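You operate a simulated robot arm through the tools that you are given. There is no shell and no other tool. Be economical: measure what you need, move in short steps, check, and stop when the job is done.

You run a simulated robot arm. Do the job below in one go: nothing can be reset, and whatever is moved stays where it is left.

Task
Set the line gauge to 3 bar.
Fine: shut the outlet valve and open the bleed valve first; afterwards shut the bleed and open the outlet again.

Only the result counts: the job must be done as asked and must still hold three seconds after the hand-in. Knocking over, shifting, dropping, spilling or breaking anything else fails it.

Robot
A 6-joint arm with a three-finger gripper, fixed in place. Base frame: the origin is at the foot of the arm, x ahead of it, y to its left, z up. Lengths are in m, angles in rad, forces in N, time in s.
Its first joint turns from -2.897 to 2.897 rad. Payload 4.89 kg.
The TCP is the grasp point between the finger pads, 0.03 m short of the fingertips. In the tool frame z runs along the fingers and y along their closing line. The gripper opens to 0.164 m. The gripper's body begins 0.125 m behind the TCP.
Orientation is told as [roll, pitch, yaw] about the base's x, y, z axes, in that order, counted from this pose: with the fingers straight down and closing along the base's y, the tool's x points along the base's -x, its y along +y and its z along -z.

Tools
- The arm moves only by the tool servo_tool. Its argument "plan" is a list that holds one entry, the list of rows, each a list of 7 numbers: the finger opening in m, from 0 to 0.164, then the shift along the base's x, y, z in units of 30 mm (1.0 is 30 mm), then the turn, a rotation vector about the base's x, y, z in units of 6 degrees (1.0 is 6 degrees). In form: [[[claw, dx, dy, dz, wx, wy, wz], ...]]. A call has 1 to 10 rows; each row shifts and turns the commanded pose from where the row before left it. A call with a number of a shift or a turn outside -1 to 1 is refused whole. A row lasts 0.2 s, in which the tool goes at most 0.05 m and 0.15 rad; a call with a longer step from one row to the next is refused whole, and so is a gripper value outside its range. Where a pose cannot be reached the arm comes as near as it can. A force on the tool above 40 N (or 10 N above the force at the start of the call, whichever is more), or a blocked arm, ends the call early, and 0.2 s more pass. The fingers move at their own pace (about 0.108 m/s each) and stop on an object; they squeeze with about 35 N. The grip force told is the motor's: it shows also when the fingers shut on nothing. Time passes only in rows, and 0.2 s behind the last, so rows that do not move let the fingers close. It gives the time, the measured TCP pose, the force on the tool (base axes), the opening and the grip force at its end, in the units of the frame above (readings bear some noise), with the torque about the TCP (base axes, N m) and any sound that the robot's microphone picked up.
- Cameras (640 x 400 px; columns grow to the right, rows downward): "scene" is fixed at [0.2192, -0.6504, 1.7461]; the picture's right is [0.81, -0.58, 0.00], its down [-0.13, -0.18, -0.98] and it looks along [0.57, 0.79, -0.22] (base axes); focal length 324 px, centre (320, 200). "wrist" rides on the gripper at [0.076, -0.002, -0.152] in the tool frame; the picture's right is [0.02, 1.00, 0.00], its down [-0.88, 0.02, -0.47] and it looks along [-0.47, 0.01, 0.88] (tool axes); focal length 247 px, centre (320, 200). There is no depth. A picture from a camera that has moved, and an enlarged one, comes with that camera's place and axes in the base frame and with its lens.
- snapshot(camera): a new picture of that camera. No time passes.
- slide_trunk(by): slides the trunk up (or, below 0, down) by that many m; the arm rides with it, the base frame stays. It gives what a move gives, with no picture.
- inspect(camera, box): a new picture of the part [left, top, right, bottom] of that camera's present view, enlarged. No time passes.
- close_job(): hands the job in; it is judged then, once.

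Work in short steps. Places have to be worked out from the pictures, the camera data and where the tool is seen: move nearer, look again, correct. Check each grasp and each placing, and mend what went wrong. You have 120 turns and 84 pictures in all, those below and enlarged ones among them. Open the gripper and draw the arm clear of the work before you hand the job in, unless the task says otherwise; then end with one line.

The tools are called by a JSON object that holds its "fn" and its "kwargs". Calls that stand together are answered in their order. servo_tool: Moves the arm, as the interface text tells. Its arguments: {"type":"object","properties":{"plan":{"type":"array"}},"required":["plan"]} The other tools are called the same way: slide_trunk (by) slides the trunk up or down; snapshot (camera) takes a picture; inspect (camera, box) takes an enlarged picture of a part of a camera's view; close_job () hands the job in.

At the start:

```text
clock: 0.0
ee_pos: [0.6148, 0.3709, 1.5093]
ee_rot: [0.0, 0.001, 0.0]
force: [1.1, 0.1, 0.3]
moment: [-0.03, 0.01, -0.01]
finger_gap: 0.164
grip_force: 0.0
trunk travel left (down, up): [-0.2, 0.19]
```

scene: 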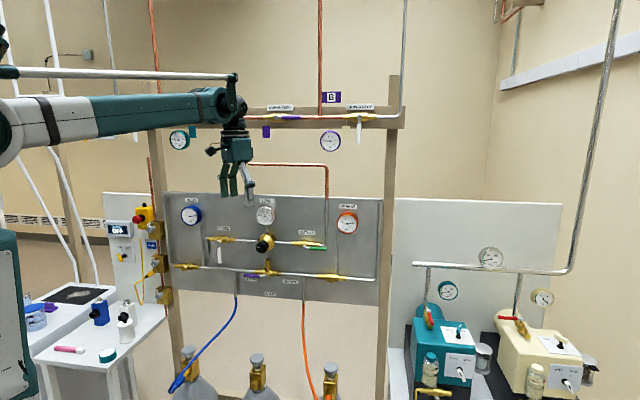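
wrist: 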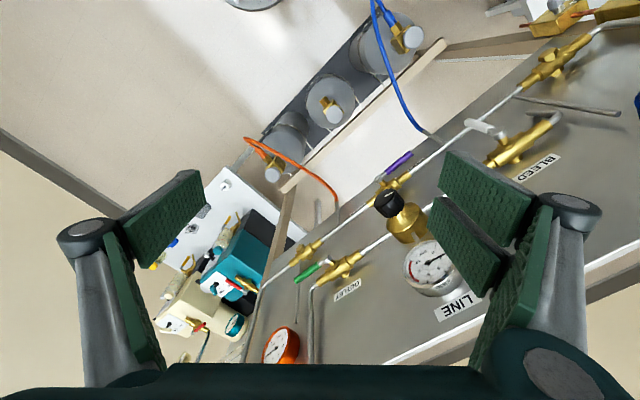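

I'll look closer at the panel in the scene view to identify the valves and gauges.

{"fn": "inspect", "kwargs": {"camera": "scene", "box": [160, 190, 280, 265]}}

{"fn": "inspect", "kwargs": {"camera": "scene", "box": [240, 190, 390, 300]}}

{"fn": "inspect", "kwargs": {"camera": "wrist", "box": [240, 100, 560, 360]}}

```text
5.33 times, centred on (220, 228) of scene
camera zoom: at [0.2192, -0.6504, 1.7461], right [0.81, -0.58, 0.0], down [-0.13, -0.18, -0.98], along [0.57, 0.79, -0.22], focal length 1726 px, centre (853, 53)
```

zoom: 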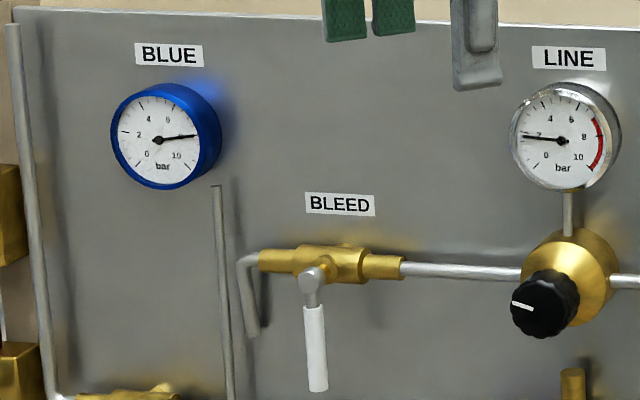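

```text
3.64 times, centred on (315, 245) of scene
camera zoom: at [0.2192, -0.6504, 1.7461], right [0.81, -0.58, 0.0], down [-0.13, -0.18, -0.98], along [0.57, 0.79, -0.22], focal length 1177 px, centre (338, 36)
```

zoom: 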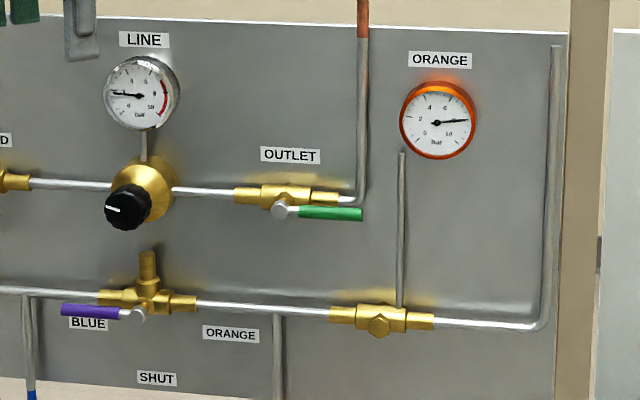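

```text
1.54 times, centred on (400, 230) of wrist
camera zoom: at [0.5373, 0.3695, 1.6622], right [-0.02, 1.0, 0.0], down [0.88, 0.02, 0.47], along [0.47, 0.01, -0.88], focal length 380 px, centre (197, 154)
```

zoom: 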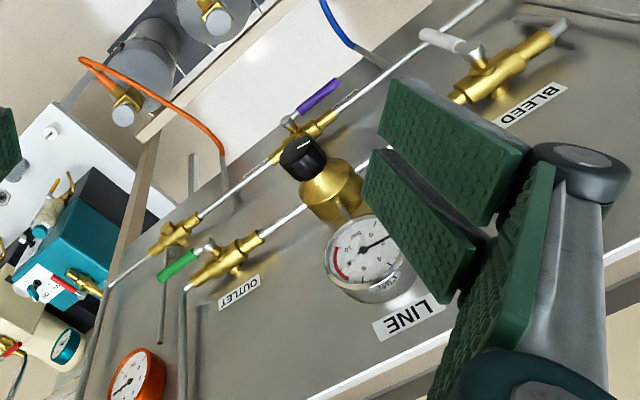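

The scene view shows LINE at about 2 bar, the outlet handle in line with its pipe (open), and the bleed handle pointing down (shut). Triangulating puts the knob near (0.754, 0.493, 1.267), the bleed pivot near (0.624, 0.64, 1.278) and the outlet pivot near (0.892, 0.392, 1.266). The panel faces the arm, with its inward normal at about 48.7° yaw. First I turn the tool toward the panel, starting with yaw.

{"fn": "servo_tool", "kwargs": {"plan": [[[0.0, 0, 0, 0, 0, 0, 1], [0.0, 0, 0, 0, 0, 0, 1], [0.0, 0, 0, 0, 0, 0, 1], [0.0, 0, 0, 0, 0, 0, 1], [0.0, 0, 0, 0, 0, 0, 1], [0.0, 0, 0, 0, 0, 0, 1], [0.0, 0, 0, 0, 0, 0, 1], [0.0, 0, 0, 0, 0, 0, 1]]]}}

```text
clock: 1.8
ee_pos: [0.6136, 0.3707, 1.5097]
ee_rot: [0.001, 0.002, 0.839]
force: [0.3, 0.2, 0.6]
moment: [0.02, 0.02, 0.02]
finger_gap: 0.0
grip_force: 34.7
trunk travel left (down, up): [-0.2, 0.19]
```

Yaw is now 48°. Next I pitch the fingers toward the panel, pulling back slightly.

{"fn": "servo_tool", "kwargs": {"plan": [[[0.0, -0.1, -0.1, 0, 0.966, -0.87, 0], [0.0, -0.1, -0.1, 0, 0.966, -0.87, 0], [0.0, -0.1, -0.1, 0, 0.966, -0.87, 0], [0.0, -0.1, -0.1, 0, 0.966, -0.87, 0], [0.0, -0.1, -0.1, 0, 0.966, -0.87, 0], [0.0, -0.1, -0.1, 0, 0.966, -0.87, 0], [0.0, -0.1, -0.1, 0, 0.966, -0.87, 0], [0.0, -0.1, -0.1, 0, 0.966, -0.87, 0], [0.0, -0.1, -0.1, 0, 0.966, -0.87, 0]]]}}

```text
clock: 3.8
ee_pos: [0.5893, 0.3432, 1.5092]
ee_rot: [-0.001, -1.228, 0.84]
force: [0.4, -0.2, 0.4]
moment: [0.01, 0.04, 0.05]
finger_gap: 0.0001
grip_force: 35.2
trunk travel left (down, up): [-0.2, 0.19]
```

That's 70° of pitch. I finish the remaining 20° and lower toward valve height.

{"fn": "servo_tool", "kwargs": {"plan": [[[0.0, 0, 0, -0.8, 0.966, -0.87, 0], [0.0, 0, 0, -0.8, 0.966, -0.87, 0], [0.0, 0, 0, -0.8, 0.5, -0.45, 0], [0.0, 0, 0, -0.8, 0, 0, 0], [0.0, 0, 0, -0.8, 0, 0, 0], [0.0, 0, 0, -0.8, 0, 0, 0]]]}}

{"fn": "snapshot", "kwargs": {"camera": "wrist"}}

{"fn": "snapshot", "kwargs": {"camera": "scene"}}

```text
clock: 5.2
ee_pos: [0.5879, 0.3437, 1.3671]
ee_rot: [-0.144, -1.568, 0.985]
force: [-0.7, 0.1, 0.4]
moment: [-0.03, 0.0, -0.07]
finger_gap: 0.0001
grip_force: 34.7
trunk travel left (down, up): [-0.2, 0.19]
```

```text
78 pictures are left
camera wrist: at [0.4867, 0.2301, 1.2908], right [-0.74, 0.67, -0.02], down [-0.33, -0.34, 0.88], along [0.58, 0.66, 0.47], focal length 247 px, centre (320, 200)
```

wrist: 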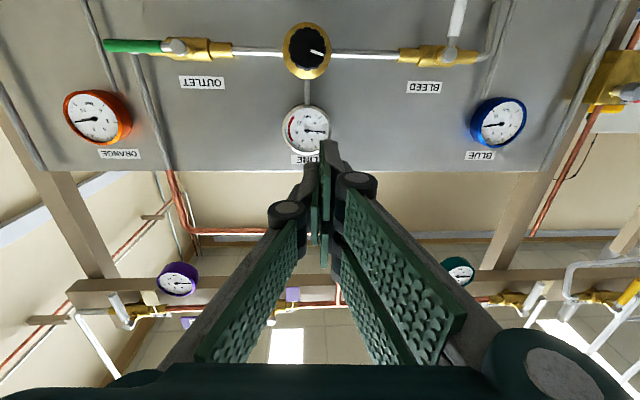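

```text
77 pictures are left
```

scene: 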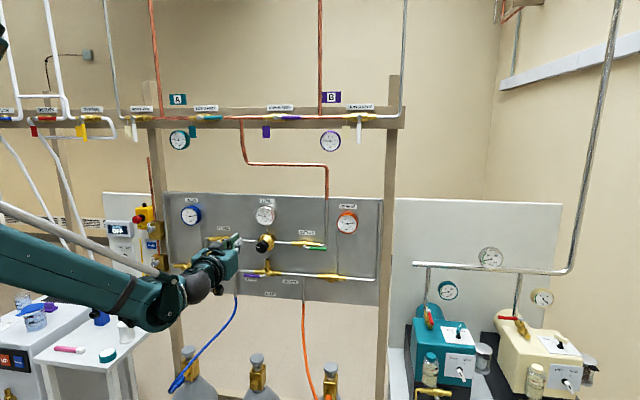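

The tool now faces the panel square on, and the LINE, OUTLET and BLEED items are all visible, inverted. I enlarge the wrist view on the outlet and the bleed to check handle extent and pipe clearance.

{"fn": "inspect", "kwargs": {"camera": "wrist", "box": [80, 0, 240, 100]}}

{"fn": "inspect", "kwargs": {"camera": "wrist", "box": [260, 0, 500, 150]}}

```text
4.00 times, centred on (160, 50) of wrist
camera zoom: at [0.4867, 0.2301, 1.2908], right [-0.74, 0.67, -0.02], down [-0.33, -0.34, 0.88], along [0.58, 0.66, 0.47], focal length 988 px, centre (960, 800)
```

zoom: 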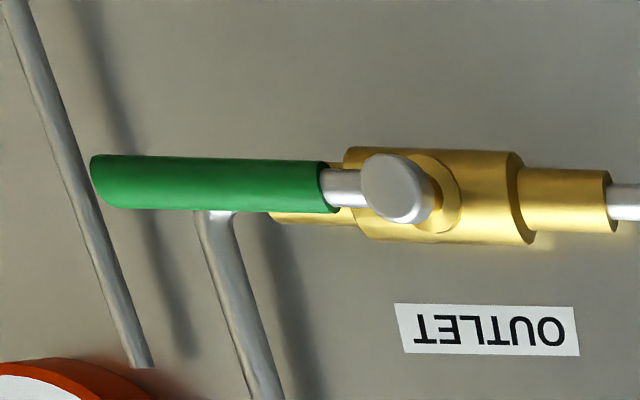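

```text
2.67 times, centred on (380, 75) of wrist
camera zoom: at [0.4867, 0.2301, 1.2908], right [-0.74, 0.67, -0.02], down [-0.33, -0.34, 0.88], along [0.58, 0.66, 0.47], focal length 659 px, centre (160, 533)
```

zoom: 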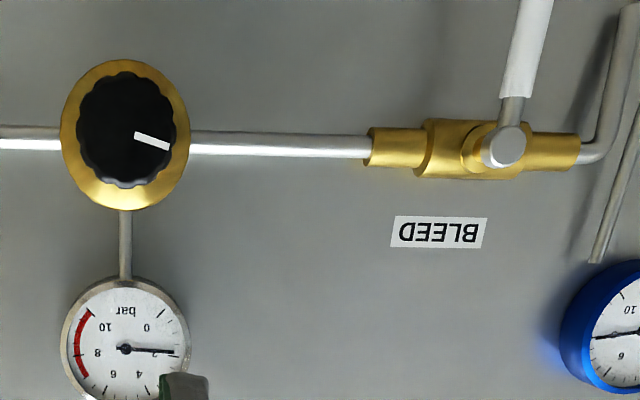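

The outlet handle runs from r≈0.40 to 0.50 along the panel at z≈1.265, with its axis about 0.888 deep. I move the closed fingers in front of and above its middle, staying well off the panel.

{"fn": "servo_tool", "kwargs": {"plan": [[[0.0, 0.794, -0.708, -0.2, 0, 0, 0], [0.0, 0.794, -0.708, -0.2, 0, 0, 0], [0.0, 0.794, -0.708, -0.2, 0, 0, 0], [0.0, 0.794, -0.708, -0.2, 0, 0, 0], [0.0, 0.794, -0.708, -0.2, 0, 0, 0], [0.0, 0.794, -0.708, -0.2, 0, 0, 0], [0.0, 0.794, -0.708, -0.2, 0, 0, 0], [0.0, 0.794, -0.708, -0.2, 0, 0, 0]]]}}

{"fn": "snapshot", "kwargs": {"camera": "wrist"}}

```text
clock: 7.0
ee_pos: [0.7777, 0.1766, 1.3195]
ee_rot: [-0.375, -1.57, 1.216]
force: [-1.3, 0.4, 0.0]
moment: [-0.11, 0.04, -0.21]
finger_gap: 0.0001
grip_force: 34.5
trunk travel left (down, up): [-0.2, 0.19]
```

```text
74 pictures are left
camera wrist: at [0.6765, 0.0623, 1.2442], right [-0.74, 0.67, -0.02], down [-0.33, -0.34, 0.88], along [0.58, 0.66, 0.47], focal length 247 px, centre (320, 200)
```

wrist: 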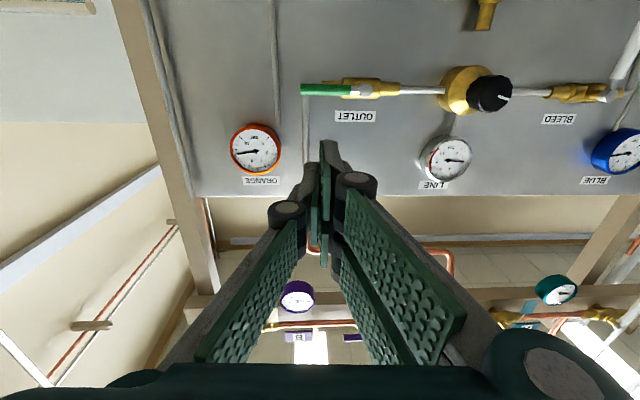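

Measurements agree: pivot r≈0.405, z≈1.268, handle depth around 0.885–0.895. I go forward 0.18 m, stopping short of the handle plane, and check.

{"fn": "servo_tool", "kwargs": {"plan": [[[0.0, 0.666, 0.747, 0, 0, 0, 0], [0.0, 0.666, 0.747, 0, 0, 0, 0], [0.0, 0.666, 0.747, 0, 0, 0, 0], [0.0, 0.666, 0.747, 0, 0, 0, 0], [0.0, 0.666, 0.747, 0, 0, 0, 0], [0.0, 0.666, 0.747, 0, 0, 0, 0]]]}}

{"fn": "snapshot", "kwargs": {"camera": "wrist"}}

{"fn": "inspect", "kwargs": {"camera": "scene", "box": [200, 190, 360, 290]}}

```text
clock: 8.4
ee_pos: [0.8982, 0.308, 1.3174]
ee_rot: [-0.148, -1.569, 0.987]
force: [-0.6, -0.1, -0.2]
moment: [-0.04, 0.06, -0.04]
finger_gap: 0.0
grip_force: 35.1
trunk travel left (down, up): [-0.2, 0.19]
```

```text
73 pictures are left
camera wrist: at [0.7962, 0.1937, 1.2439], right [-0.74, 0.67, -0.02], down [-0.33, -0.34, 0.88], along [0.58, 0.66, 0.47], focal length 247 px, centre (320, 200)
```

wrist: 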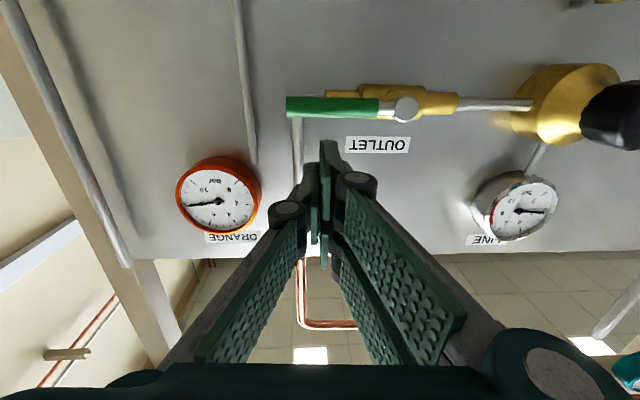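

```text
4.00 times, centred on (280, 240) of scene
camera zoom: at [0.2192, -0.6504, 1.7461], right [0.81, -0.58, 0.0], down [-0.13, -0.18, -0.98], along [0.57, 0.79, -0.22], focal length 1295 px, centre (480, 40)
```

zoom: 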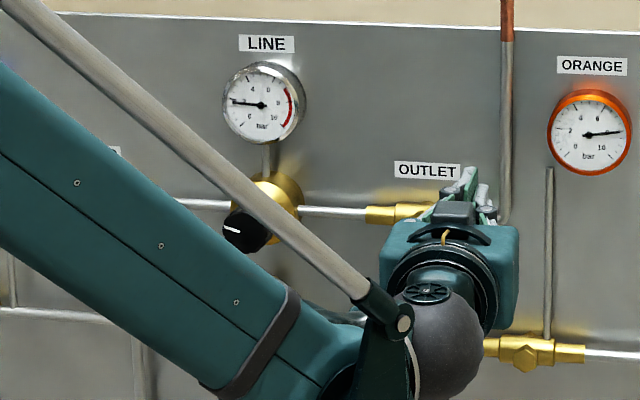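

The handle axis refines to a depth of about 0.878, pivot (r 0.40, z 1.271). I go in 30 mm more, then push down about 30° in small rows and check.

{"fn": "servo_tool", "kwargs": {"plan": [[[0.0, 0.666, 0.747, 0, 0, 0, 0], [0.0, 0, 0, 0, 0, 0, 0], [0.0, 0.02, -0.02, -0.48, 0, 0, 0], [0.0, 0.03, -0.02, -0.48, 0, 0, 0], [0.0, 0.03, -0.02, -0.48, 0, 0, 0], [0.0, 0.02, -0.02, -0.48, 0, 0, 0]]]}}

{"fn": "snapshot", "kwargs": {"camera": "wrist"}}

```text
clock: 9.8
ee_pos: [0.9208, 0.329, 1.2597]
ee_rot: [-0.128, -1.57, 0.965]
force: [-1.4, 0.0, 1.1]
moment: [-0.02, 0.04, -0.04]
finger_gap: 0.0
grip_force: 35.1
trunk travel left (down, up): [-0.2, 0.19]
```

```text
71 pictures are left
camera wrist: at [0.8187, 0.2142, 1.184], right [-0.74, 0.67, -0.02], down [-0.33, -0.34, 0.88], along [0.58, 0.66, 0.47], focal length 247 px, centre (320, 200)
```

wrist: 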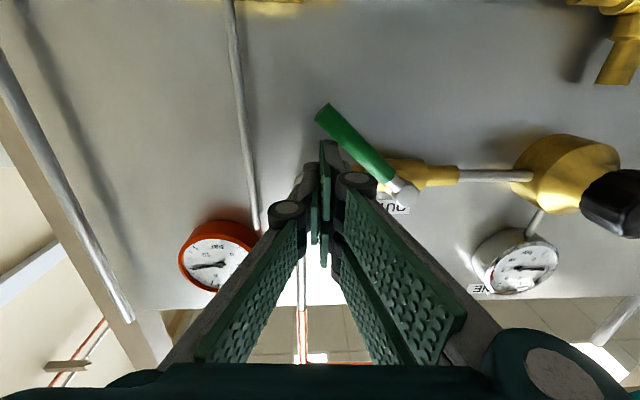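

The handle has turned down with almost no force, so the direction is right. I continue the arc to vertical.

{"fn": "servo_tool", "kwargs": {"plan": [[[0.0, -0.107, 0.095, -0.59, 0, 0, 0], [0.0, -0.254, 0.226, -0.533, 0, 0, 0], [0.0, -0.403, 0.36, -0.433, 0, 0, 0], [0.0, -0.473, 0.422, -0.267, 0, 0, 0], [0.0, -0.125, 0.11, -0.03, 0, 0, 0], [0.0, 0, 0, 0, 0, 0, 0]]]}}

{"fn": "snapshot", "kwargs": {"camera": "wrist"}}

```text
clock: 11.2
ee_pos: [0.8842, 0.3602, 1.2023]
ee_rot: [0.727, -1.567, 0.105]
force: [8.5, -7.3, 1.4]
moment: [0.05, -0.07, -0.23]
finger_gap: 0.0002
grip_force: 35.3
trunk travel left (down, up): [-0.2, 0.19]
stopped in row 6: the force on the tool passed its limit at 43 N (the readings are from after the stop); the commanded pose is now the measured one
```

```text
70 pictures are left
camera wrist: at [0.7811, 0.248, 1.1279], right [-0.74, 0.67, -0.02], down [-0.33, -0.34, 0.88], along [0.59, 0.66, 0.47], focal length 247 px, centre (320, 200)
```

wrist: 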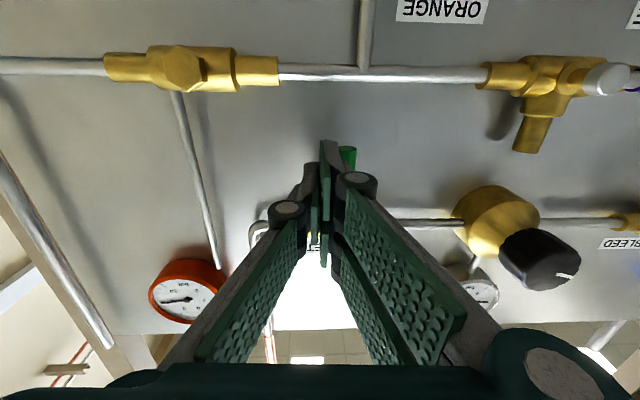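

The force limit tripped at the handle's end stop and the handle points straight down, so the outlet is shut. I release sideways and retract.

{"fn": "servo_tool", "kwargs": {"plan": [[[0.0, 0.25, -0.222, 0, 0, 0, 0], [0.0, -0.666, -0.747, 0, 0, 0, 0], [0.0, -0.666, -0.747, 0, 0, 0, 0], [0.0, -0.666, -0.747, 0, 0, 0, 0], [0.0, -0.666, -0.747, 0, 0, 0, 0], [0.0, -0.666, -0.747, 0, 0, 0, 0]]]}}

{"fn": "snapshot", "kwargs": {"camera": "wrist"}}

```text
clock: 12.6
ee_pos: [0.7917, 0.2457, 1.2022]
ee_rot: [0.154, -1.569, 0.677]
force: [0.8, 1.1, -0.3]
moment: [0.06, -0.07, 0.01]
finger_gap: 0.0001
grip_force: 35.2
trunk travel left (down, up): [-0.2, 0.19]
```

```text
69 pictures are left
camera wrist: at [0.6885, 0.1312, 1.1276], right [-0.74, 0.67, -0.02], down [-0.33, -0.34, 0.88], along [0.59, 0.66, 0.47], focal length 247 px, centre (320, 200)
```

wrist: 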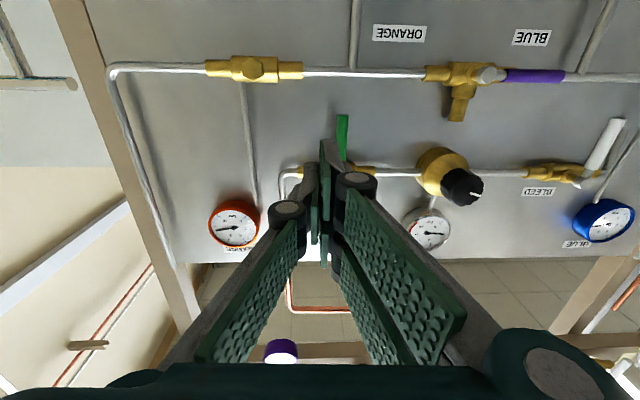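

The outlet handle is vertical. Now I travel left along the panel to the left side of the bleed handle.

{"fn": "servo_tool", "kwargs": {"plan": [[[0.0, -0.95, 0.847, 0, 0, 0, 0], [0.0, -0.95, 0.847, 0, 0, 0, 0], [0.0, -0.95, 0.847, 0, 0, 0, 0], [0.0, -0.95, 0.847, 0, 0, 0, 0], [0.0, -0.95, 0.847, 0, 0, 0, 0], [0.0, -0.95, 0.847, 0, 0, 0, 0], [0.0, -0.95, 0.847, 0, 0, 0, 0], [0.0, -0.95, 0.847, 0, 0, 0, 0], [0.0, -0.95, 0.847, 0, 0, 0, 0], [0.0, -0.95, 0.847, 0, 0, 0, 0]]]}}

{"fn": "snapshot", "kwargs": {"camera": "wrist"}}

```text
clock: 14.8
ee_pos: [0.5058, 0.499, 1.203]
ee_rot: [0.545, -1.569, 0.287]
force: [1.3, -1.1, 0.4]
moment: [0.02, -0.02, 0.17]
finger_gap: 0.0001
grip_force: 35.4
trunk travel left (down, up): [-0.2, 0.19]
```

```text
68 pictures are left
camera wrist: at [0.4029, 0.3848, 1.1289], right [-0.74, 0.67, -0.02], down [-0.33, -0.34, 0.88], along [0.59, 0.66, 0.47], focal length 247 px, centre (320, 200)
```

wrist: 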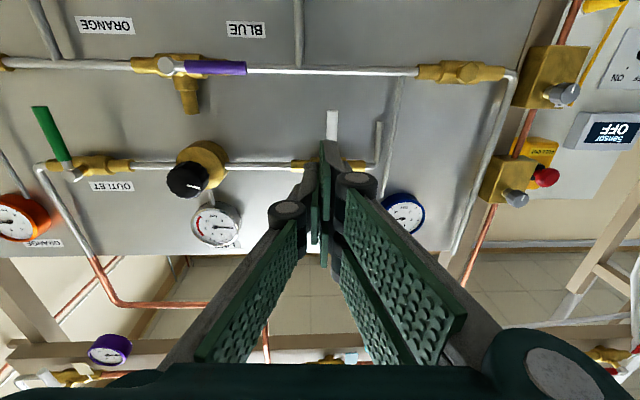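

The bleed handle hangs at r≈0.028, with its tip at z≈1.176. I shift to r≈0.0, left of it, and go forward to just short of the handle plane.

{"fn": "servo_tool", "kwargs": {"plan": [[[0.0, -0.565, 0.505, 0, 0, 0, 0], [0.0, -0.565, 0.505, 0, 0, 0, 0], [0.0, 0.666, 0.747, 0, 0, 0, 0], [0.0, 0.666, 0.747, 0, 0, 0, 0], [0.0, 0.666, 0.747, 0, 0, 0, 0], [0.0, 0, 0, 0, 0, 0, 0]]]}}

{"fn": "snapshot", "kwargs": {"camera": "wrist"}}

{"fn": "inspect", "kwargs": {"camera": "scene", "box": [160, 190, 320, 290]}}

```text
clock: 16.2
ee_pos: [0.5319, 0.5963, 1.2029]
ee_rot: [0.184, -1.569, 0.647]
force: [0.0, -0.2, -0.1]
moment: [0.03, -0.02, 0.03]
finger_gap: 0.0001
grip_force: 35.1
trunk travel left (down, up): [-0.2, 0.19]
```

```text
67 pictures are left
camera wrist: at [0.4292, 0.4822, 1.1279], right [-0.74, 0.67, -0.02], down [-0.33, -0.34, 0.88], along [0.59, 0.66, 0.47], focal length 247 px, centre (320, 200)
```

wrist: 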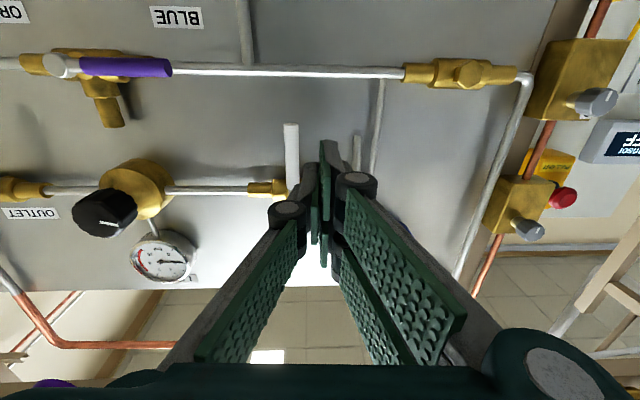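

```text
4.00 times, centred on (240, 240) of scene
camera zoom: at [0.2192, -0.6504, 1.7461], right [0.81, -0.58, 0.0], down [-0.13, -0.18, -0.98], along [0.57, 0.79, -0.22], focal length 1295 px, centre (640, 40)
```

zoom: 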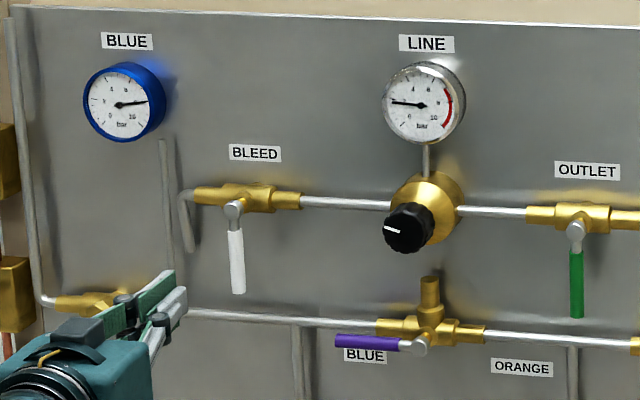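

The finger is at r=0.000, left of the handle, and clear. I go in to handle depth and push right about 30°.

{"fn": "servo_tool", "kwargs": {"plan": [[[0.0, 0.644, 0.722, 0, 0, 0, 0], [0.0, 0.644, 0.722, 0, 0, 0, 0], [0.0, 0, 0, 0, 0, 0, 0], [0.0, 0.262, -0.233, -0.02, 0, 0, 0], [0.0, 0.262, -0.233, -0.02, 0, 0, 0], [0.0, 0.262, -0.233, -0.02, 0, 0, 0], [0.0, 0.262, -0.233, -0.02, 0, 0, 0]]]}}

{"fn": "snapshot", "kwargs": {"camera": "wrist"}}

```text
clock: 17.8
ee_pos: [0.6007, 0.6116, 1.2011]
ee_rot: [-0.026, -1.568, 0.86]
force: [-0.1, 0.6, 0.3]
moment: [-0.03, -0.01, -0.06]
finger_gap: 0.0
grip_force: 35.0
trunk travel left (down, up): [-0.2, 0.19]
```

```text
65 pictures are left
camera wrist: at [0.4984, 0.4982, 1.1258], right [-0.74, 0.67, -0.02], down [-0.33, -0.34, 0.88], along [0.59, 0.66, 0.47], focal length 247 px, centre (320, 200)
```

wrist: 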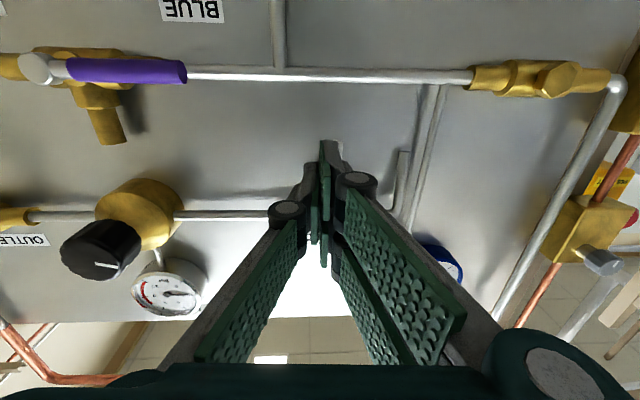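

The handle is hidden behind the fingers from here, so I check the scene camera.

{"fn": "inspect", "kwargs": {"camera": "scene", "box": [160, 190, 320, 290]}}

```text
4.00 times, centred on (240, 240) of scene
camera zoom: at [0.2192, -0.6504, 1.7461], right [0.81, -0.58, 0.0], down [-0.13, -0.18, -0.98], along [0.57, 0.79, -0.22], focal length 1295 px, centre (640, 40)
```

zoom: 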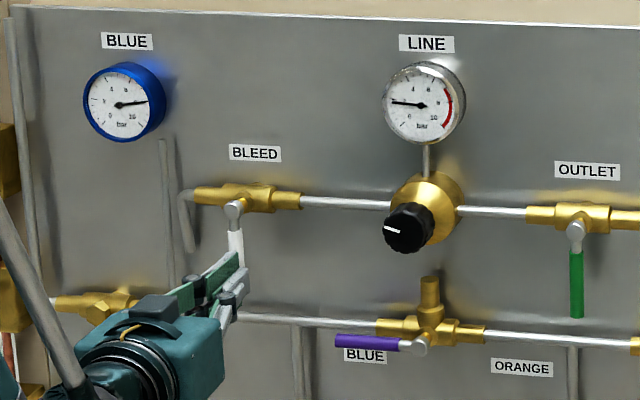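

The fingers slid over the front of the handle: it sits deeper here, at about 0.894. I back off, return to the left side, go 14 mm deeper, and push again.

{"fn": "servo_tool", "kwargs": {"plan": [[[0.0, -0.666, -0.747, 0, 0, 0, 0], [0.0, -0.52, 0.464, 0, 0, 0, 0], [0.0, -0.52, 0.464, 0, 0, 0, 0], [0.0, 0.666, 0.747, 0, 0, 0, 0], [0.0, 0.31, 0.35, 0, 0, 0, 0], [0.0, 0, 0, 0, 0, 0, 0]]]}}

{"fn": "inspect", "kwargs": {"camera": "scene", "box": [160, 190, 320, 290]}}

{"fn": "snapshot", "kwargs": {"camera": "wrist"}}

```text
clock: 19.2
ee_pos: [0.5797, 0.6513, 1.2005]
ee_rot: [0.173, -1.57, 0.659]
force: [0.3, 0.8, -0.4]
moment: [0.05, -0.05, -0.02]
finger_gap: 0.0002
grip_force: 34.9
trunk travel left (down, up): [-0.2, 0.19]
```

```text
4.00 times, centred on (240, 240) of scene
camera zoom: at [0.2192, -0.6504, 1.7461], right [0.81, -0.58, 0.0], down [-0.13, -0.18, -0.98], along [0.57, 0.79, -0.22], focal length 1295 px, centre (640, 40)
```

zoom: 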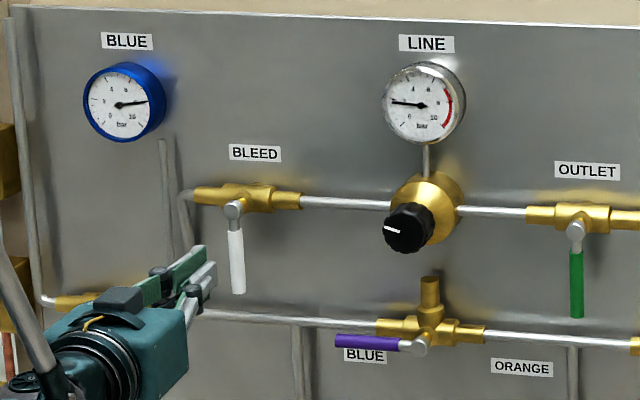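

```text
62 pictures are left
camera wrist: at [0.4771, 0.5376, 1.1254], right [-0.74, 0.67, -0.02], down [-0.33, -0.34, 0.88], along [0.59, 0.66, 0.47], focal length 247 px, centre (320, 200)
```

wrist: 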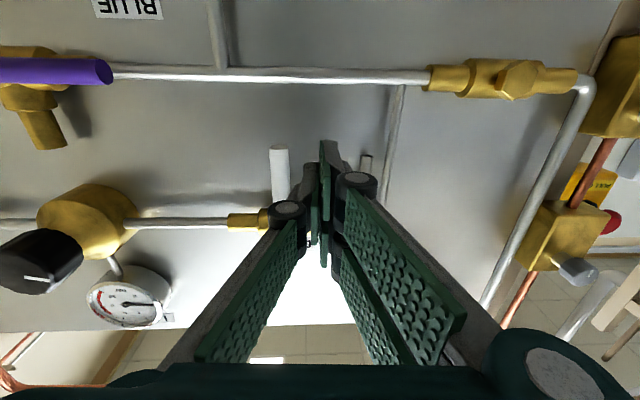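

The handle is just to the right of the fingers, and they are now 14 mm deeper. I push right about 35 mm and look again.

{"fn": "servo_tool", "kwargs": {"plan": [[[0.0, 0.23, -0.205, 0, 0, 0, 0], [0.0, 0.23, -0.205, 0, 0, 0, 0], [0.0, 0.23, -0.205, 0, 0, 0, 0], [0.0, 0.23, -0.205, 0, 0, 0, 0]]]}}

{"fn": "inspect", "kwargs": {"camera": "scene", "box": [160, 190, 320, 290]}}

```text
clock: 20.2
ee_pos: [0.6076, 0.6246, 1.1999]
ee_rot: [1.422, -1.572, -0.589]
force: [-1.0, -0.7, 0.3]
moment: [0.02, -0.02, -0.01]
finger_gap: 0.0
grip_force: 34.8
trunk travel left (down, up): [-0.2, 0.19]
```

```text
4.00 times, centred on (240, 240) of scene
camera zoom: at [0.2192, -0.6504, 1.7461], right [0.81, -0.58, 0.0], down [-0.13, -0.18, -0.98], along [0.57, 0.79, -0.22], focal length 1295 px, centre (640, 40)
```

zoom: 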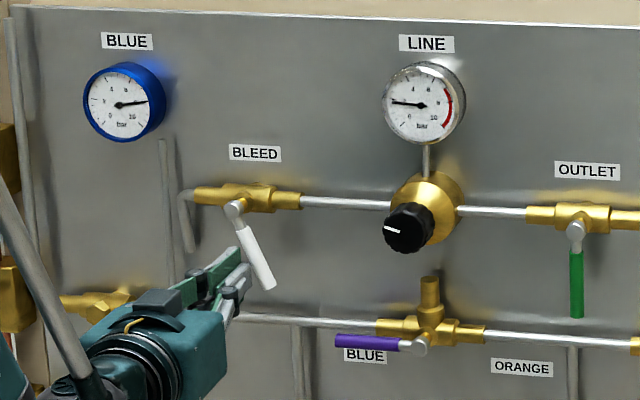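

The handle is now swinging. I complete the arc to horizontal.

{"fn": "servo_tool", "kwargs": {"plan": [[[0.0, 0.523, -0.466, 0.187, 0, 0, 0], [0.0, 0.391, -0.349, 0.323, 0, 0, 0], [0.0, 0.321, -0.286, 0.48, 0, 0, 0], [0.0, 0.209, -0.186, 0.6, 0, 0, 0], [0.0, 0.025, -0.022, 0.15, 0, 0, 0], [0.0, 0, 0, 0.07, 0, 0, 0]]]}}

{"fn": "inspect", "kwargs": {"camera": "scene", "box": [160, 190, 320, 290]}}

{"fn": "snapshot", "kwargs": {"camera": "wrist"}}

```text
clock: 21.1
ee_pos: [0.644, 0.5913, 1.2329]
ee_rot: [-0.372, -1.567, 1.207]
force: [5.0, 5.6, -34.1]
moment: [-0.88, 0.69, 0.22]
finger_gap: 0.0
grip_force: 34.8
trunk travel left (down, up): [-0.2, 0.19]
stopped in row 4: the force on the tool passed its limit at 78 N (the readings are from after the stop); the commanded pose is now the measured one
```

```text
4.00 times, centred on (240, 240) of scene
camera zoom: at [0.2192, -0.6504, 1.7461], right [0.81, -0.58, 0.0], down [-0.13, -0.18, -0.98], along [0.57, 0.79, -0.22], focal length 1295 px, centre (640, 40)
```

zoom: 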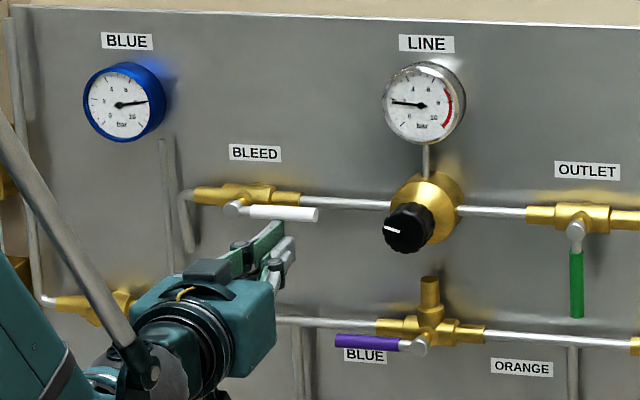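

```text
59 pictures are left
camera wrist: at [0.5426, 0.4777, 1.1579], right [-0.74, 0.67, -0.02], down [-0.33, -0.34, 0.88], along [0.58, 0.66, 0.47], focal length 247 px, centre (320, 200)
```

wrist: 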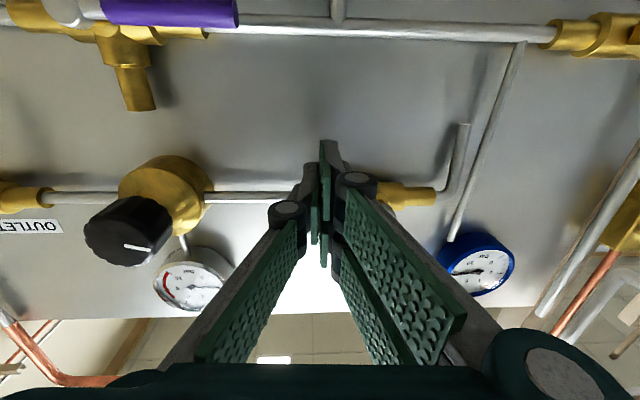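

The bleed handle lies in line with its pipe against the stop, so it is open. I ease down, retract, and set up for the knob.

{"fn": "servo_tool", "kwargs": {"plan": [[[0.0, 0, 0, -0.5, 0, 0, 0], [0.0, -0.666, -0.747, 0, 0, 0, 0], [0.0, -0.666, -0.747, 0, 0, 0, 0], [0.0, -0.666, -0.747, 0, 0, 0, 0], [0.0, -0.666, -0.747, 0.3, 0, 0, 0], [0.0, -0.666, -0.747, 0.3, 0, 0, 0], [0.05, 0.66, -0.6, 0.3, 0, 0, 0], [0.05, 0.66, -0.6, 0.3, 0, 0, 0], [0.05, 0.66, -0.6, 0.3, 0, 0, 0]]]}}

{"fn": "snapshot", "kwargs": {"camera": "wrist"}}

{"fn": "inspect", "kwargs": {"camera": "scene", "box": [160, 190, 320, 290]}}

```text
clock: 23.1
ee_pos: [0.6033, 0.4256, 1.266]
ee_rot: [-0.607, -1.567, 1.442]
force: [0.0, 0.3, 0.8]
moment: [-0.04, 0.0, -0.09]
finger_gap: 0.0501
grip_force: 0.1
trunk travel left (down, up): [-0.2, 0.19]
```

```text
58 pictures are left
camera wrist: at [0.5013, 0.3117, 1.1902], right [-0.74, 0.67, -0.02], down [-0.33, -0.34, 0.88], along [0.58, 0.66, 0.47], focal length 247 px, centre (320, 200)
```

wrist: 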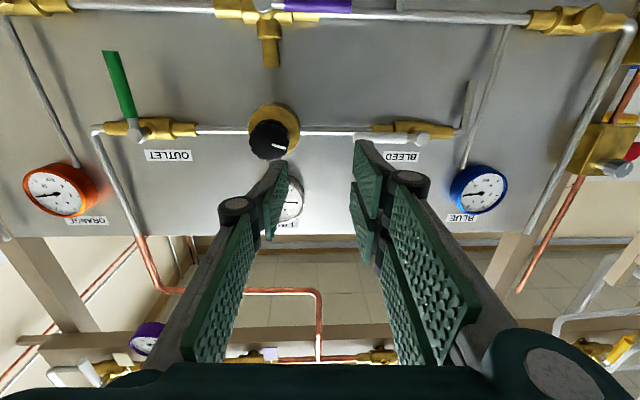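

```text
4.00 times, centred on (240, 240) of scene
camera zoom: at [0.2192, -0.6504, 1.7461], right [0.81, -0.58, 0.0], down [-0.13, -0.18, -0.98], along [0.57, 0.79, -0.22], focal length 1295 px, centre (640, 40)
```

zoom: 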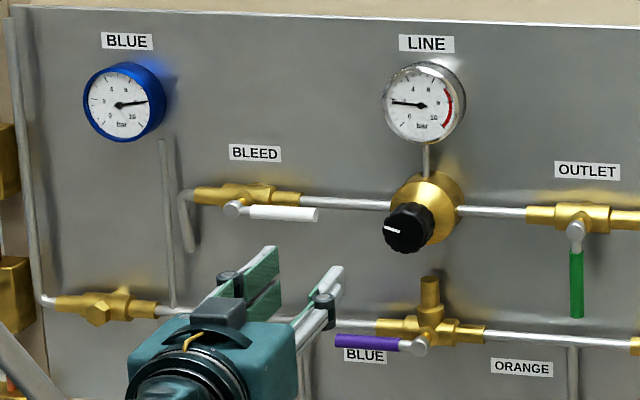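

Both valves are set. The knob front is near r≈0.228, z≈1.268, depth≈0.865, and it is about 54 mm wide. I align in front of it with the fingers open to 90 mm.

{"fn": "servo_tool", "kwargs": {"plan": [[[0.09, 0.76, -0.677, 0.03, 0, 0, 0], [0.09, 0.76, -0.677, 0.03, 0, 0, 0], [0.09, 0.555, 0.622, 0, 0, 0, 0], [0.09, 0.555, 0.622, 0, 0, 0, 0], [0.09, 0, 0, 0, 0, 0, 0]]]}}

{"fn": "snapshot", "kwargs": {"camera": "wrist"}}

{"fn": "inspect", "kwargs": {"camera": "scene", "box": [200, 190, 360, 290]}}

```text
clock: 24.3
ee_pos: [0.6822, 0.4227, 1.2656]
ee_rot: [-0.359, -1.569, 1.195]
force: [1.0, 0.4, -0.5]
moment: [0.02, -0.04, 0.03]
finger_gap: 0.0902
grip_force: 0.1
trunk travel left (down, up): [-0.2, 0.19]
```

```text
56 pictures are left
camera wrist: at [0.58, 0.3087, 1.1911], right [-0.74, 0.67, -0.02], down [-0.33, -0.34, 0.88], along [0.58, 0.66, 0.47], focal length 247 px, centre (320, 200)
```

wrist: 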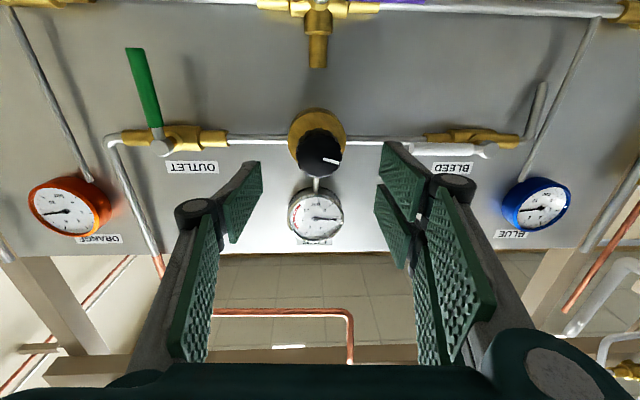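

```text
4.00 times, centred on (280, 240) of scene
camera zoom: at [0.2192, -0.6504, 1.7461], right [0.81, -0.58, 0.0], down [-0.13, -0.18, -0.98], along [0.57, 0.79, -0.22], focal length 1295 px, centre (480, 40)
```

zoom: 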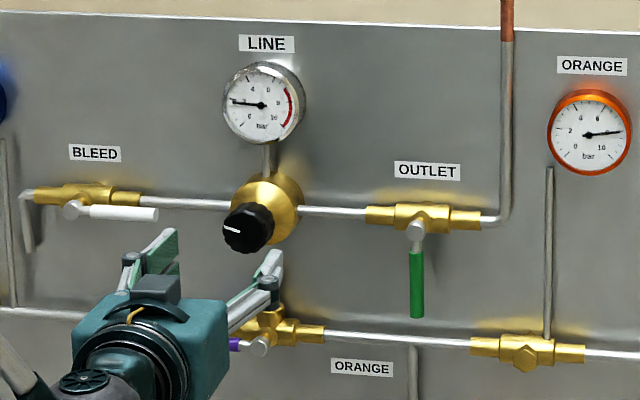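

Centred laterally, knob at z≈1.268. I advance 85 mm to bring the pads around the knob, then check before closing.

{"fn": "servo_tool", "kwargs": {"plan": [[[0.09, 0.63, 0.705, 0.08, 0, 0, 0], [0.09, 0.63, 0.705, 0, 0, 0, 0], [0.09, 0.63, 0.705, 0, 0, 0, 0], [0.09, 0, 0, 0, 0, 0, 0]]]}}

{"fn": "snapshot", "kwargs": {"camera": "wrist"}}

{"fn": "inspect", "kwargs": {"camera": "scene", "box": [220, 190, 316, 250]}}

```text
clock: 25.3
ee_pos: [0.7378, 0.485, 1.2698]
ee_rot: [-0.368, -1.569, 1.204]
force: [0.5, -0.3, 0.1]
moment: [0.06, -0.06, 0.04]
finger_gap: 0.0901
grip_force: 0.1
trunk travel left (down, up): [-0.2, 0.19]
```

```text
54 pictures are left
camera wrist: at [0.6367, 0.3711, 1.1945], right [-0.74, 0.67, -0.02], down [-0.33, -0.34, 0.88], along [0.58, 0.66, 0.47], focal length 247 px, centre (320, 200)
```

wrist: 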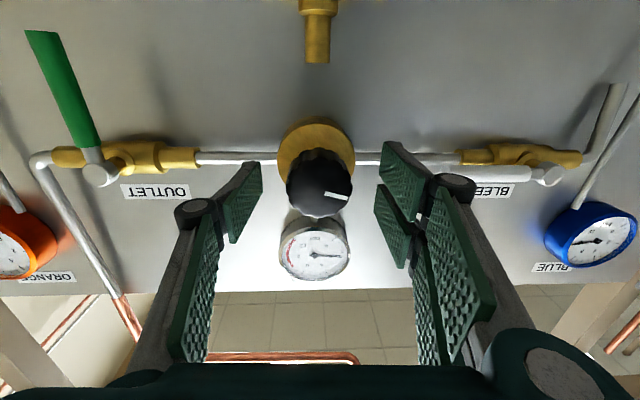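

```text
6.67 times, centred on (268, 220) of scene
camera zoom: at [0.2192, -0.6504, 1.7461], right [0.81, -0.58, 0.0], down [-0.13, -0.18, -0.98], along [0.57, 0.79, -0.22], focal length 2158 px, centre (667, 67)
```

zoom: 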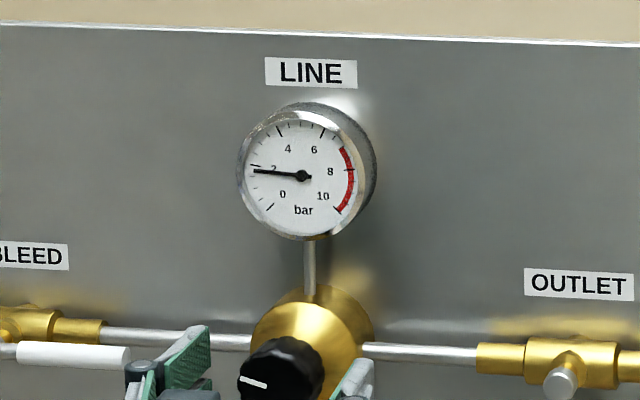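

The pads straddle the knob and the arm is centred on it. I close the fingers.

{"fn": "servo_tool", "kwargs": {"plan": [[[0.045, 0, 0, 0, 0, 0, 0], [0.02, 0, 0, 0, 0, 0, 0], [0.02, 0, 0, 0, 0, 0, 0]]]}}

{"fn": "inspect", "kwargs": {"camera": "wrist", "box": [200, 100, 440, 300]}}

```text
clock: 26.1
ee_pos: [0.74, 0.4826, 1.2694]
ee_rot: [-0.2, -1.569, 1.037]
force: [14.1, -4.6, 1.8]
moment: [-0.03, -0.06, -1.72]
finger_gap: 0.0469
grip_force: 44.8
trunk travel left (down, up): [-0.2, 0.19]
```

```text
2.00 times, centred on (320, 200) of wrist
camera zoom: at [0.6372, 0.3699, 1.1947], right [-0.74, 0.67, -0.02], down [-0.33, -0.34, 0.88], along [0.58, 0.66, 0.47], focal length 494 px, centre (320, 200)
```

zoom: 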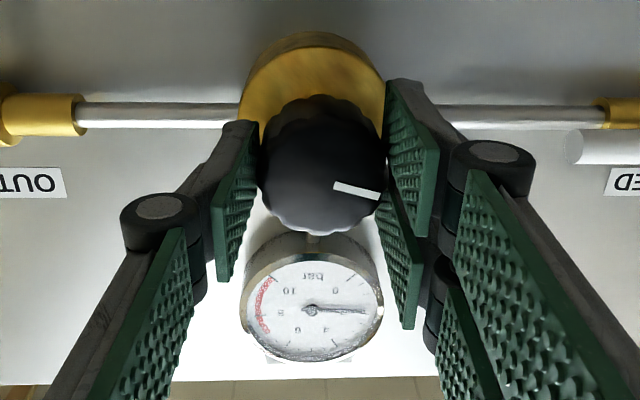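

Gripped at 47 mm, with a 13 N sideways load toward +r. I shift 3 mm that way to relieve it, then turn the knob 6° clockwise and check the gauge.

{"fn": "servo_tool", "kwargs": {"plan": [[[0.02, 0.06, -0.05, 0, 0, 0, 0], [0.02, 0, 0, 0, 0.666, 0.747, 0], [0.02, 0, 0, 0, 0, 0, 0]]]}}

{"fn": "inspect", "kwargs": {"camera": "scene", "box": [240, 196, 288, 226]}}

{"fn": "inspect", "kwargs": {"camera": "wrist", "box": [200, 100, 440, 300]}}

```text
clock: 26.9
ee_pos: [0.7398, 0.4829, 1.2694]
ee_rot: [1.542, -1.467, -0.706]
force: [-4.5, 0.5, -5.0]
moment: [-0.17, 0.17, -0.78]
finger_gap: 0.0471
grip_force: 45.5
trunk travel left (down, up): [-0.2, 0.19]
```

```text
13.33 times, centred on (264, 211) of scene
camera zoom: at [0.2192, -0.6504, 1.7461], right [0.81, -0.58, 0.0], down [-0.13, -0.18, -0.98], along [0.57, 0.79, -0.22], focal length 4316 px, centre (1067, 53)
```

zoom: 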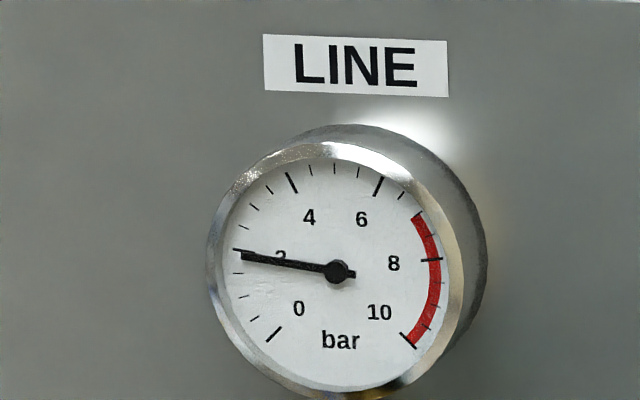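

```text
2.00 times, centred on (320, 200) of wrist
camera zoom: at [0.6316, 0.3749, 1.195], right [-0.74, 0.67, 0.08], down [-0.26, -0.4, 0.88], along [0.62, 0.63, 0.47], focal length 494 px, centre (320, 200)
```

zoom: 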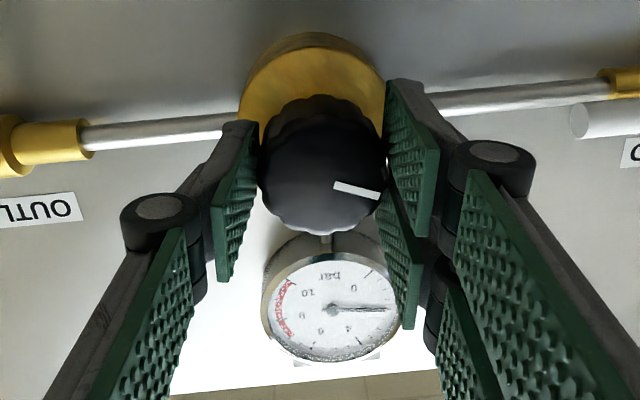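

The knob follows the gripper. The gauge reads about 1.9 and hasn't clearly changed, so I turn 18° more clockwise.

{"fn": "servo_tool", "kwargs": {"plan": [[[0.02, 0, 0, 0, 0.666, 0.747, 0], [0.02, 0, 0, 0, 0.666, 0.747, 0], [0.02, 0, 0, 0, 0.666, 0.747, 0], [0.02, 0, 0, 0, 0, 0, 0]]]}}

{"fn": "inspect", "kwargs": {"camera": "scene", "box": [240, 196, 288, 226]}}

```text
clock: 27.9
ee_pos: [0.7391, 0.4839, 1.2689]
ee_rot: [1.56, -1.152, -0.721]
force: [-8.1, 3.4, 2.1]
moment: [-0.4, 0.44, -0.69]
finger_gap: 0.0472
grip_force: 45.0
trunk travel left (down, up): [-0.2, 0.19]
```

```text
13.33 times, centred on (264, 211) of scene
camera zoom: at [0.2192, -0.6504, 1.7461], right [0.81, -0.58, 0.0], down [-0.13, -0.18, -0.98], along [0.57, 0.79, -0.22], focal length 4316 px, centre (1067, 53)
```

zoom: 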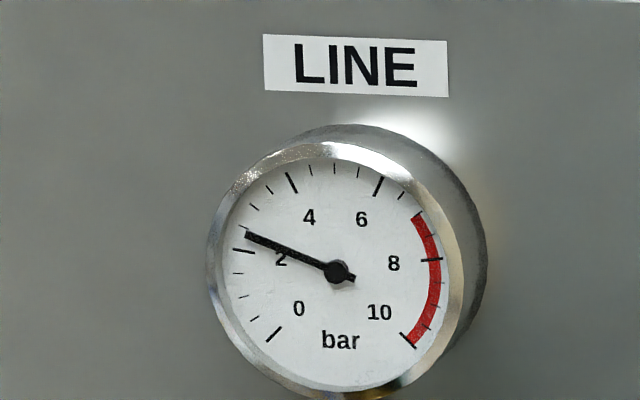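

The gauge is at about 2.45 bar, rising roughly 0.03 bar per degree. I turn 16° more.

{"fn": "servo_tool", "kwargs": {"plan": [[[0.02, 0, 0, 0, 0.666, 0.747, 0], [0.02, 0, 0, 0, 0.666, 0.747, 0], [0.02, 0, 0, 0, 0.444, 0.498, 0], [0.02, 0, 0, 0, 0, 0, 0], [0.02, 0, 0, 0, 0, 0, 0]]]}}

{"fn": "inspect", "kwargs": {"camera": "scene", "box": [240, 196, 288, 226]}}

```text
clock: 29.1
ee_pos: [0.7394, 0.4829, 1.2703]
ee_rot: [1.562, -0.872, -0.726]
force: [0.5, 17.6, 30.3]
moment: [-0.03, 0.14, -0.25]
finger_gap: 0.0472
grip_force: 45.4
trunk travel left (down, up): [-0.2, 0.19]
```

```text
13.33 times, centred on (264, 211) of scene
camera zoom: at [0.2192, -0.6504, 1.7461], right [0.81, -0.58, 0.0], down [-0.13, -0.18, -0.98], along [0.57, 0.79, -0.22], focal length 4316 px, centre (1067, 53)
```

zoom: 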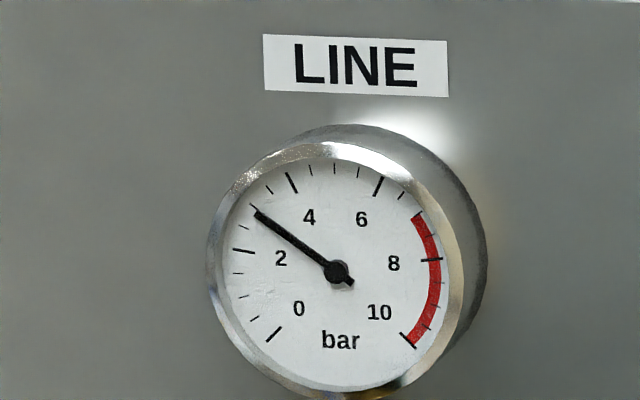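

It is very near 3 bar. I relieve the vertical load by shifting 3 mm, let it settle, and zoom tighter.

{"fn": "servo_tool", "kwargs": {"plan": [[[0.02, 0, 0, 0.1, 0, 0, 0], [0.02, 0, 0, 0, 0, 0, 0], [0.02, 0, 0, 0, 0, 0, 0]]]}}

{"fn": "inspect", "kwargs": {"camera": "scene", "box": [254, 206, 278, 221]}}

{"fn": "inspect", "kwargs": {"camera": "wrist", "box": [240, 160, 400, 300]}}

```text
clock: 29.9
ee_pos: [0.7389, 0.4833, 1.2702]
ee_rot: [1.56, -0.875, -0.724]
force: [-2.9, 5.8, -23.1]
moment: [-0.6, 0.5, -0.4]
finger_gap: 0.047
grip_force: 45.1
trunk travel left (down, up): [-0.2, 0.19]
stopped in row 3: the force on the tool passed its limit at 48 N (the readings are from after the stop); the commanded pose is now the measured one
```

```text
16.00 times, centred on (266, 214) of scene
camera zoom: at [0.2192, -0.6504, 1.7461], right [0.81, -0.58, 0.0], down [-0.13, -0.18, -0.98], along [0.57, 0.79, -0.22], focal length 5179 px, centre (1184, -16)
```

zoom: 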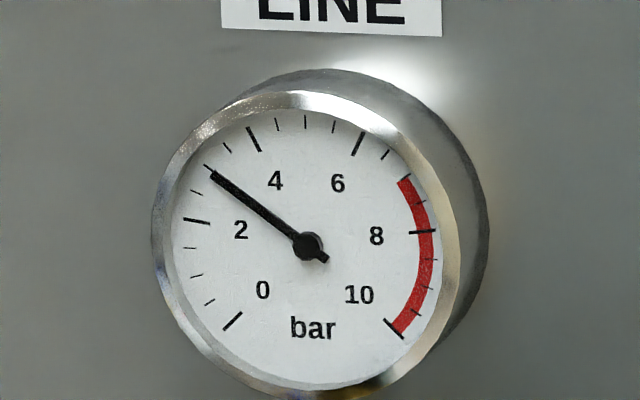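

```text
2.86 times, centred on (320, 230) of wrist
camera zoom: at [0.6009, 0.402, 1.2121], right [-0.58, 0.53, 0.62], down [0.1, -0.72, 0.69], along [0.81, 0.46, 0.36], focal length 706 px, centre (320, 114)
```

zoom: 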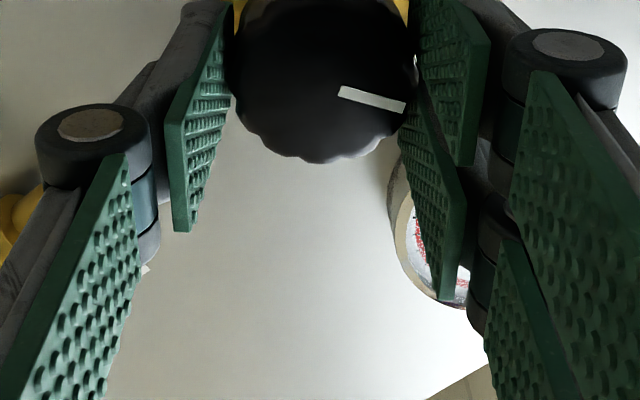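

The needle points right at the 3 bar tick. I release the knob gently and re-read.

{"fn": "servo_tool", "kwargs": {"plan": [[[0.06, 0, 0, 0, 0, 0, 0], [0.09, 0, 0, 0, 0, 0, 0], [0.09, 0, 0, 0, 0, 0, 0]]]}}

{"fn": "inspect", "kwargs": {"camera": "scene", "box": [254, 206, 278, 221]}}

```text
clock: 30.7
ee_pos: [0.7391, 0.4823, 1.2715]
ee_rot: [1.562, -0.875, -0.725]
force: [-0.5, -0.5, -0.2]
moment: [0.02, 0.0, 0.01]
finger_gap: 0.0898
grip_force: 0.1
trunk travel left (down, up): [-0.2, 0.19]
```

```text
16.00 times, centred on (266, 214) of scene
camera zoom: at [0.2192, -0.6504, 1.7461], right [0.81, -0.58, 0.0], down [-0.13, -0.18, -0.98], along [0.57, 0.79, -0.22], focal length 5179 px, centre (1184, -16)
```

zoom: 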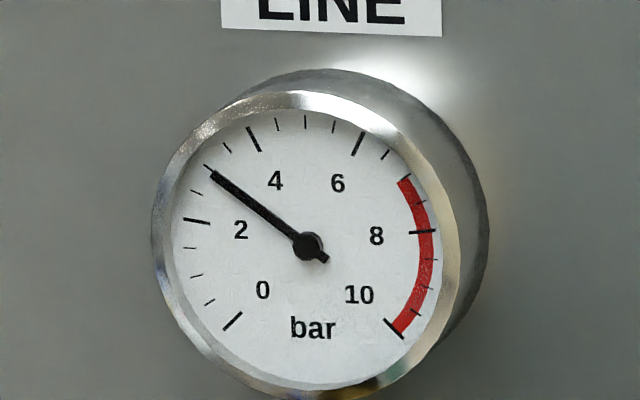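

It holds at 3 bar. I retract straight back, then undo the 40° tool turn and close the fingers.

{"fn": "servo_tool", "kwargs": {"plan": [[[0.09, -0.666, -0.747, 0, 0, 0, 0], [0.09, -0.666, -0.747, 0, 0, 0, 0], [0.09, -0.666, -0.747, 0, 0, 0, 0], [0.09, -0.666, -0.747, 0, -0.666, -0.747, 0], [0.0, -0.5, 0.44, 0.2, -0.666, -0.747, 0], [0.0, -0.5, 0.44, 0.2, -0.666, -0.747, 0], [0.0, -0.5, 0.44, 0.2, -0.666, -0.747, 0], [0.0, -0.5, 0.44, 0.2, -0.666, -0.747, 0], [0.0, -0.5, 0.44, 0.2, -0.666, -0.747, 0], [0.0, -0.5, 0.44, 0.2, -0.444, -0.498, 0]]]}}

{"fn": "snapshot", "kwargs": {"camera": "wrist"}}

```text
clock: 32.9
ee_pos: [0.568, 0.4713, 1.3078]
ee_rot: [-0.84, -1.566, 1.677]
force: [-0.8, -0.2, 0.2]
moment: [0.0, -0.04, 0.07]
finger_gap: 0.0
grip_force: 34.6
trunk travel left (down, up): [-0.2, 0.19]
```

```text
44 pictures are left
camera wrist: at [0.4667, 0.3569, 1.2319], right [-0.74, 0.67, -0.02], down [-0.33, -0.33, 0.88], along [0.58, 0.66, 0.47], focal length 247 px, centre (320, 200)
```

wrist: 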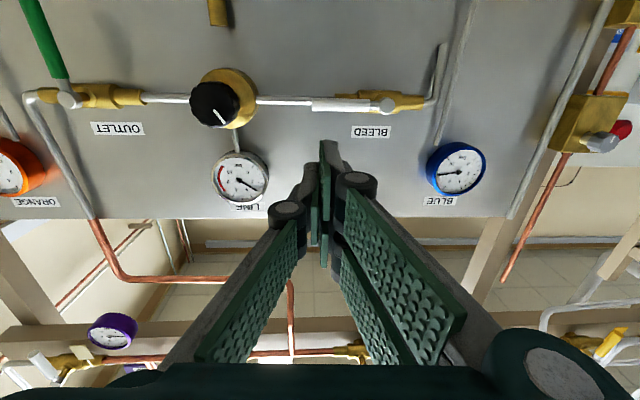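

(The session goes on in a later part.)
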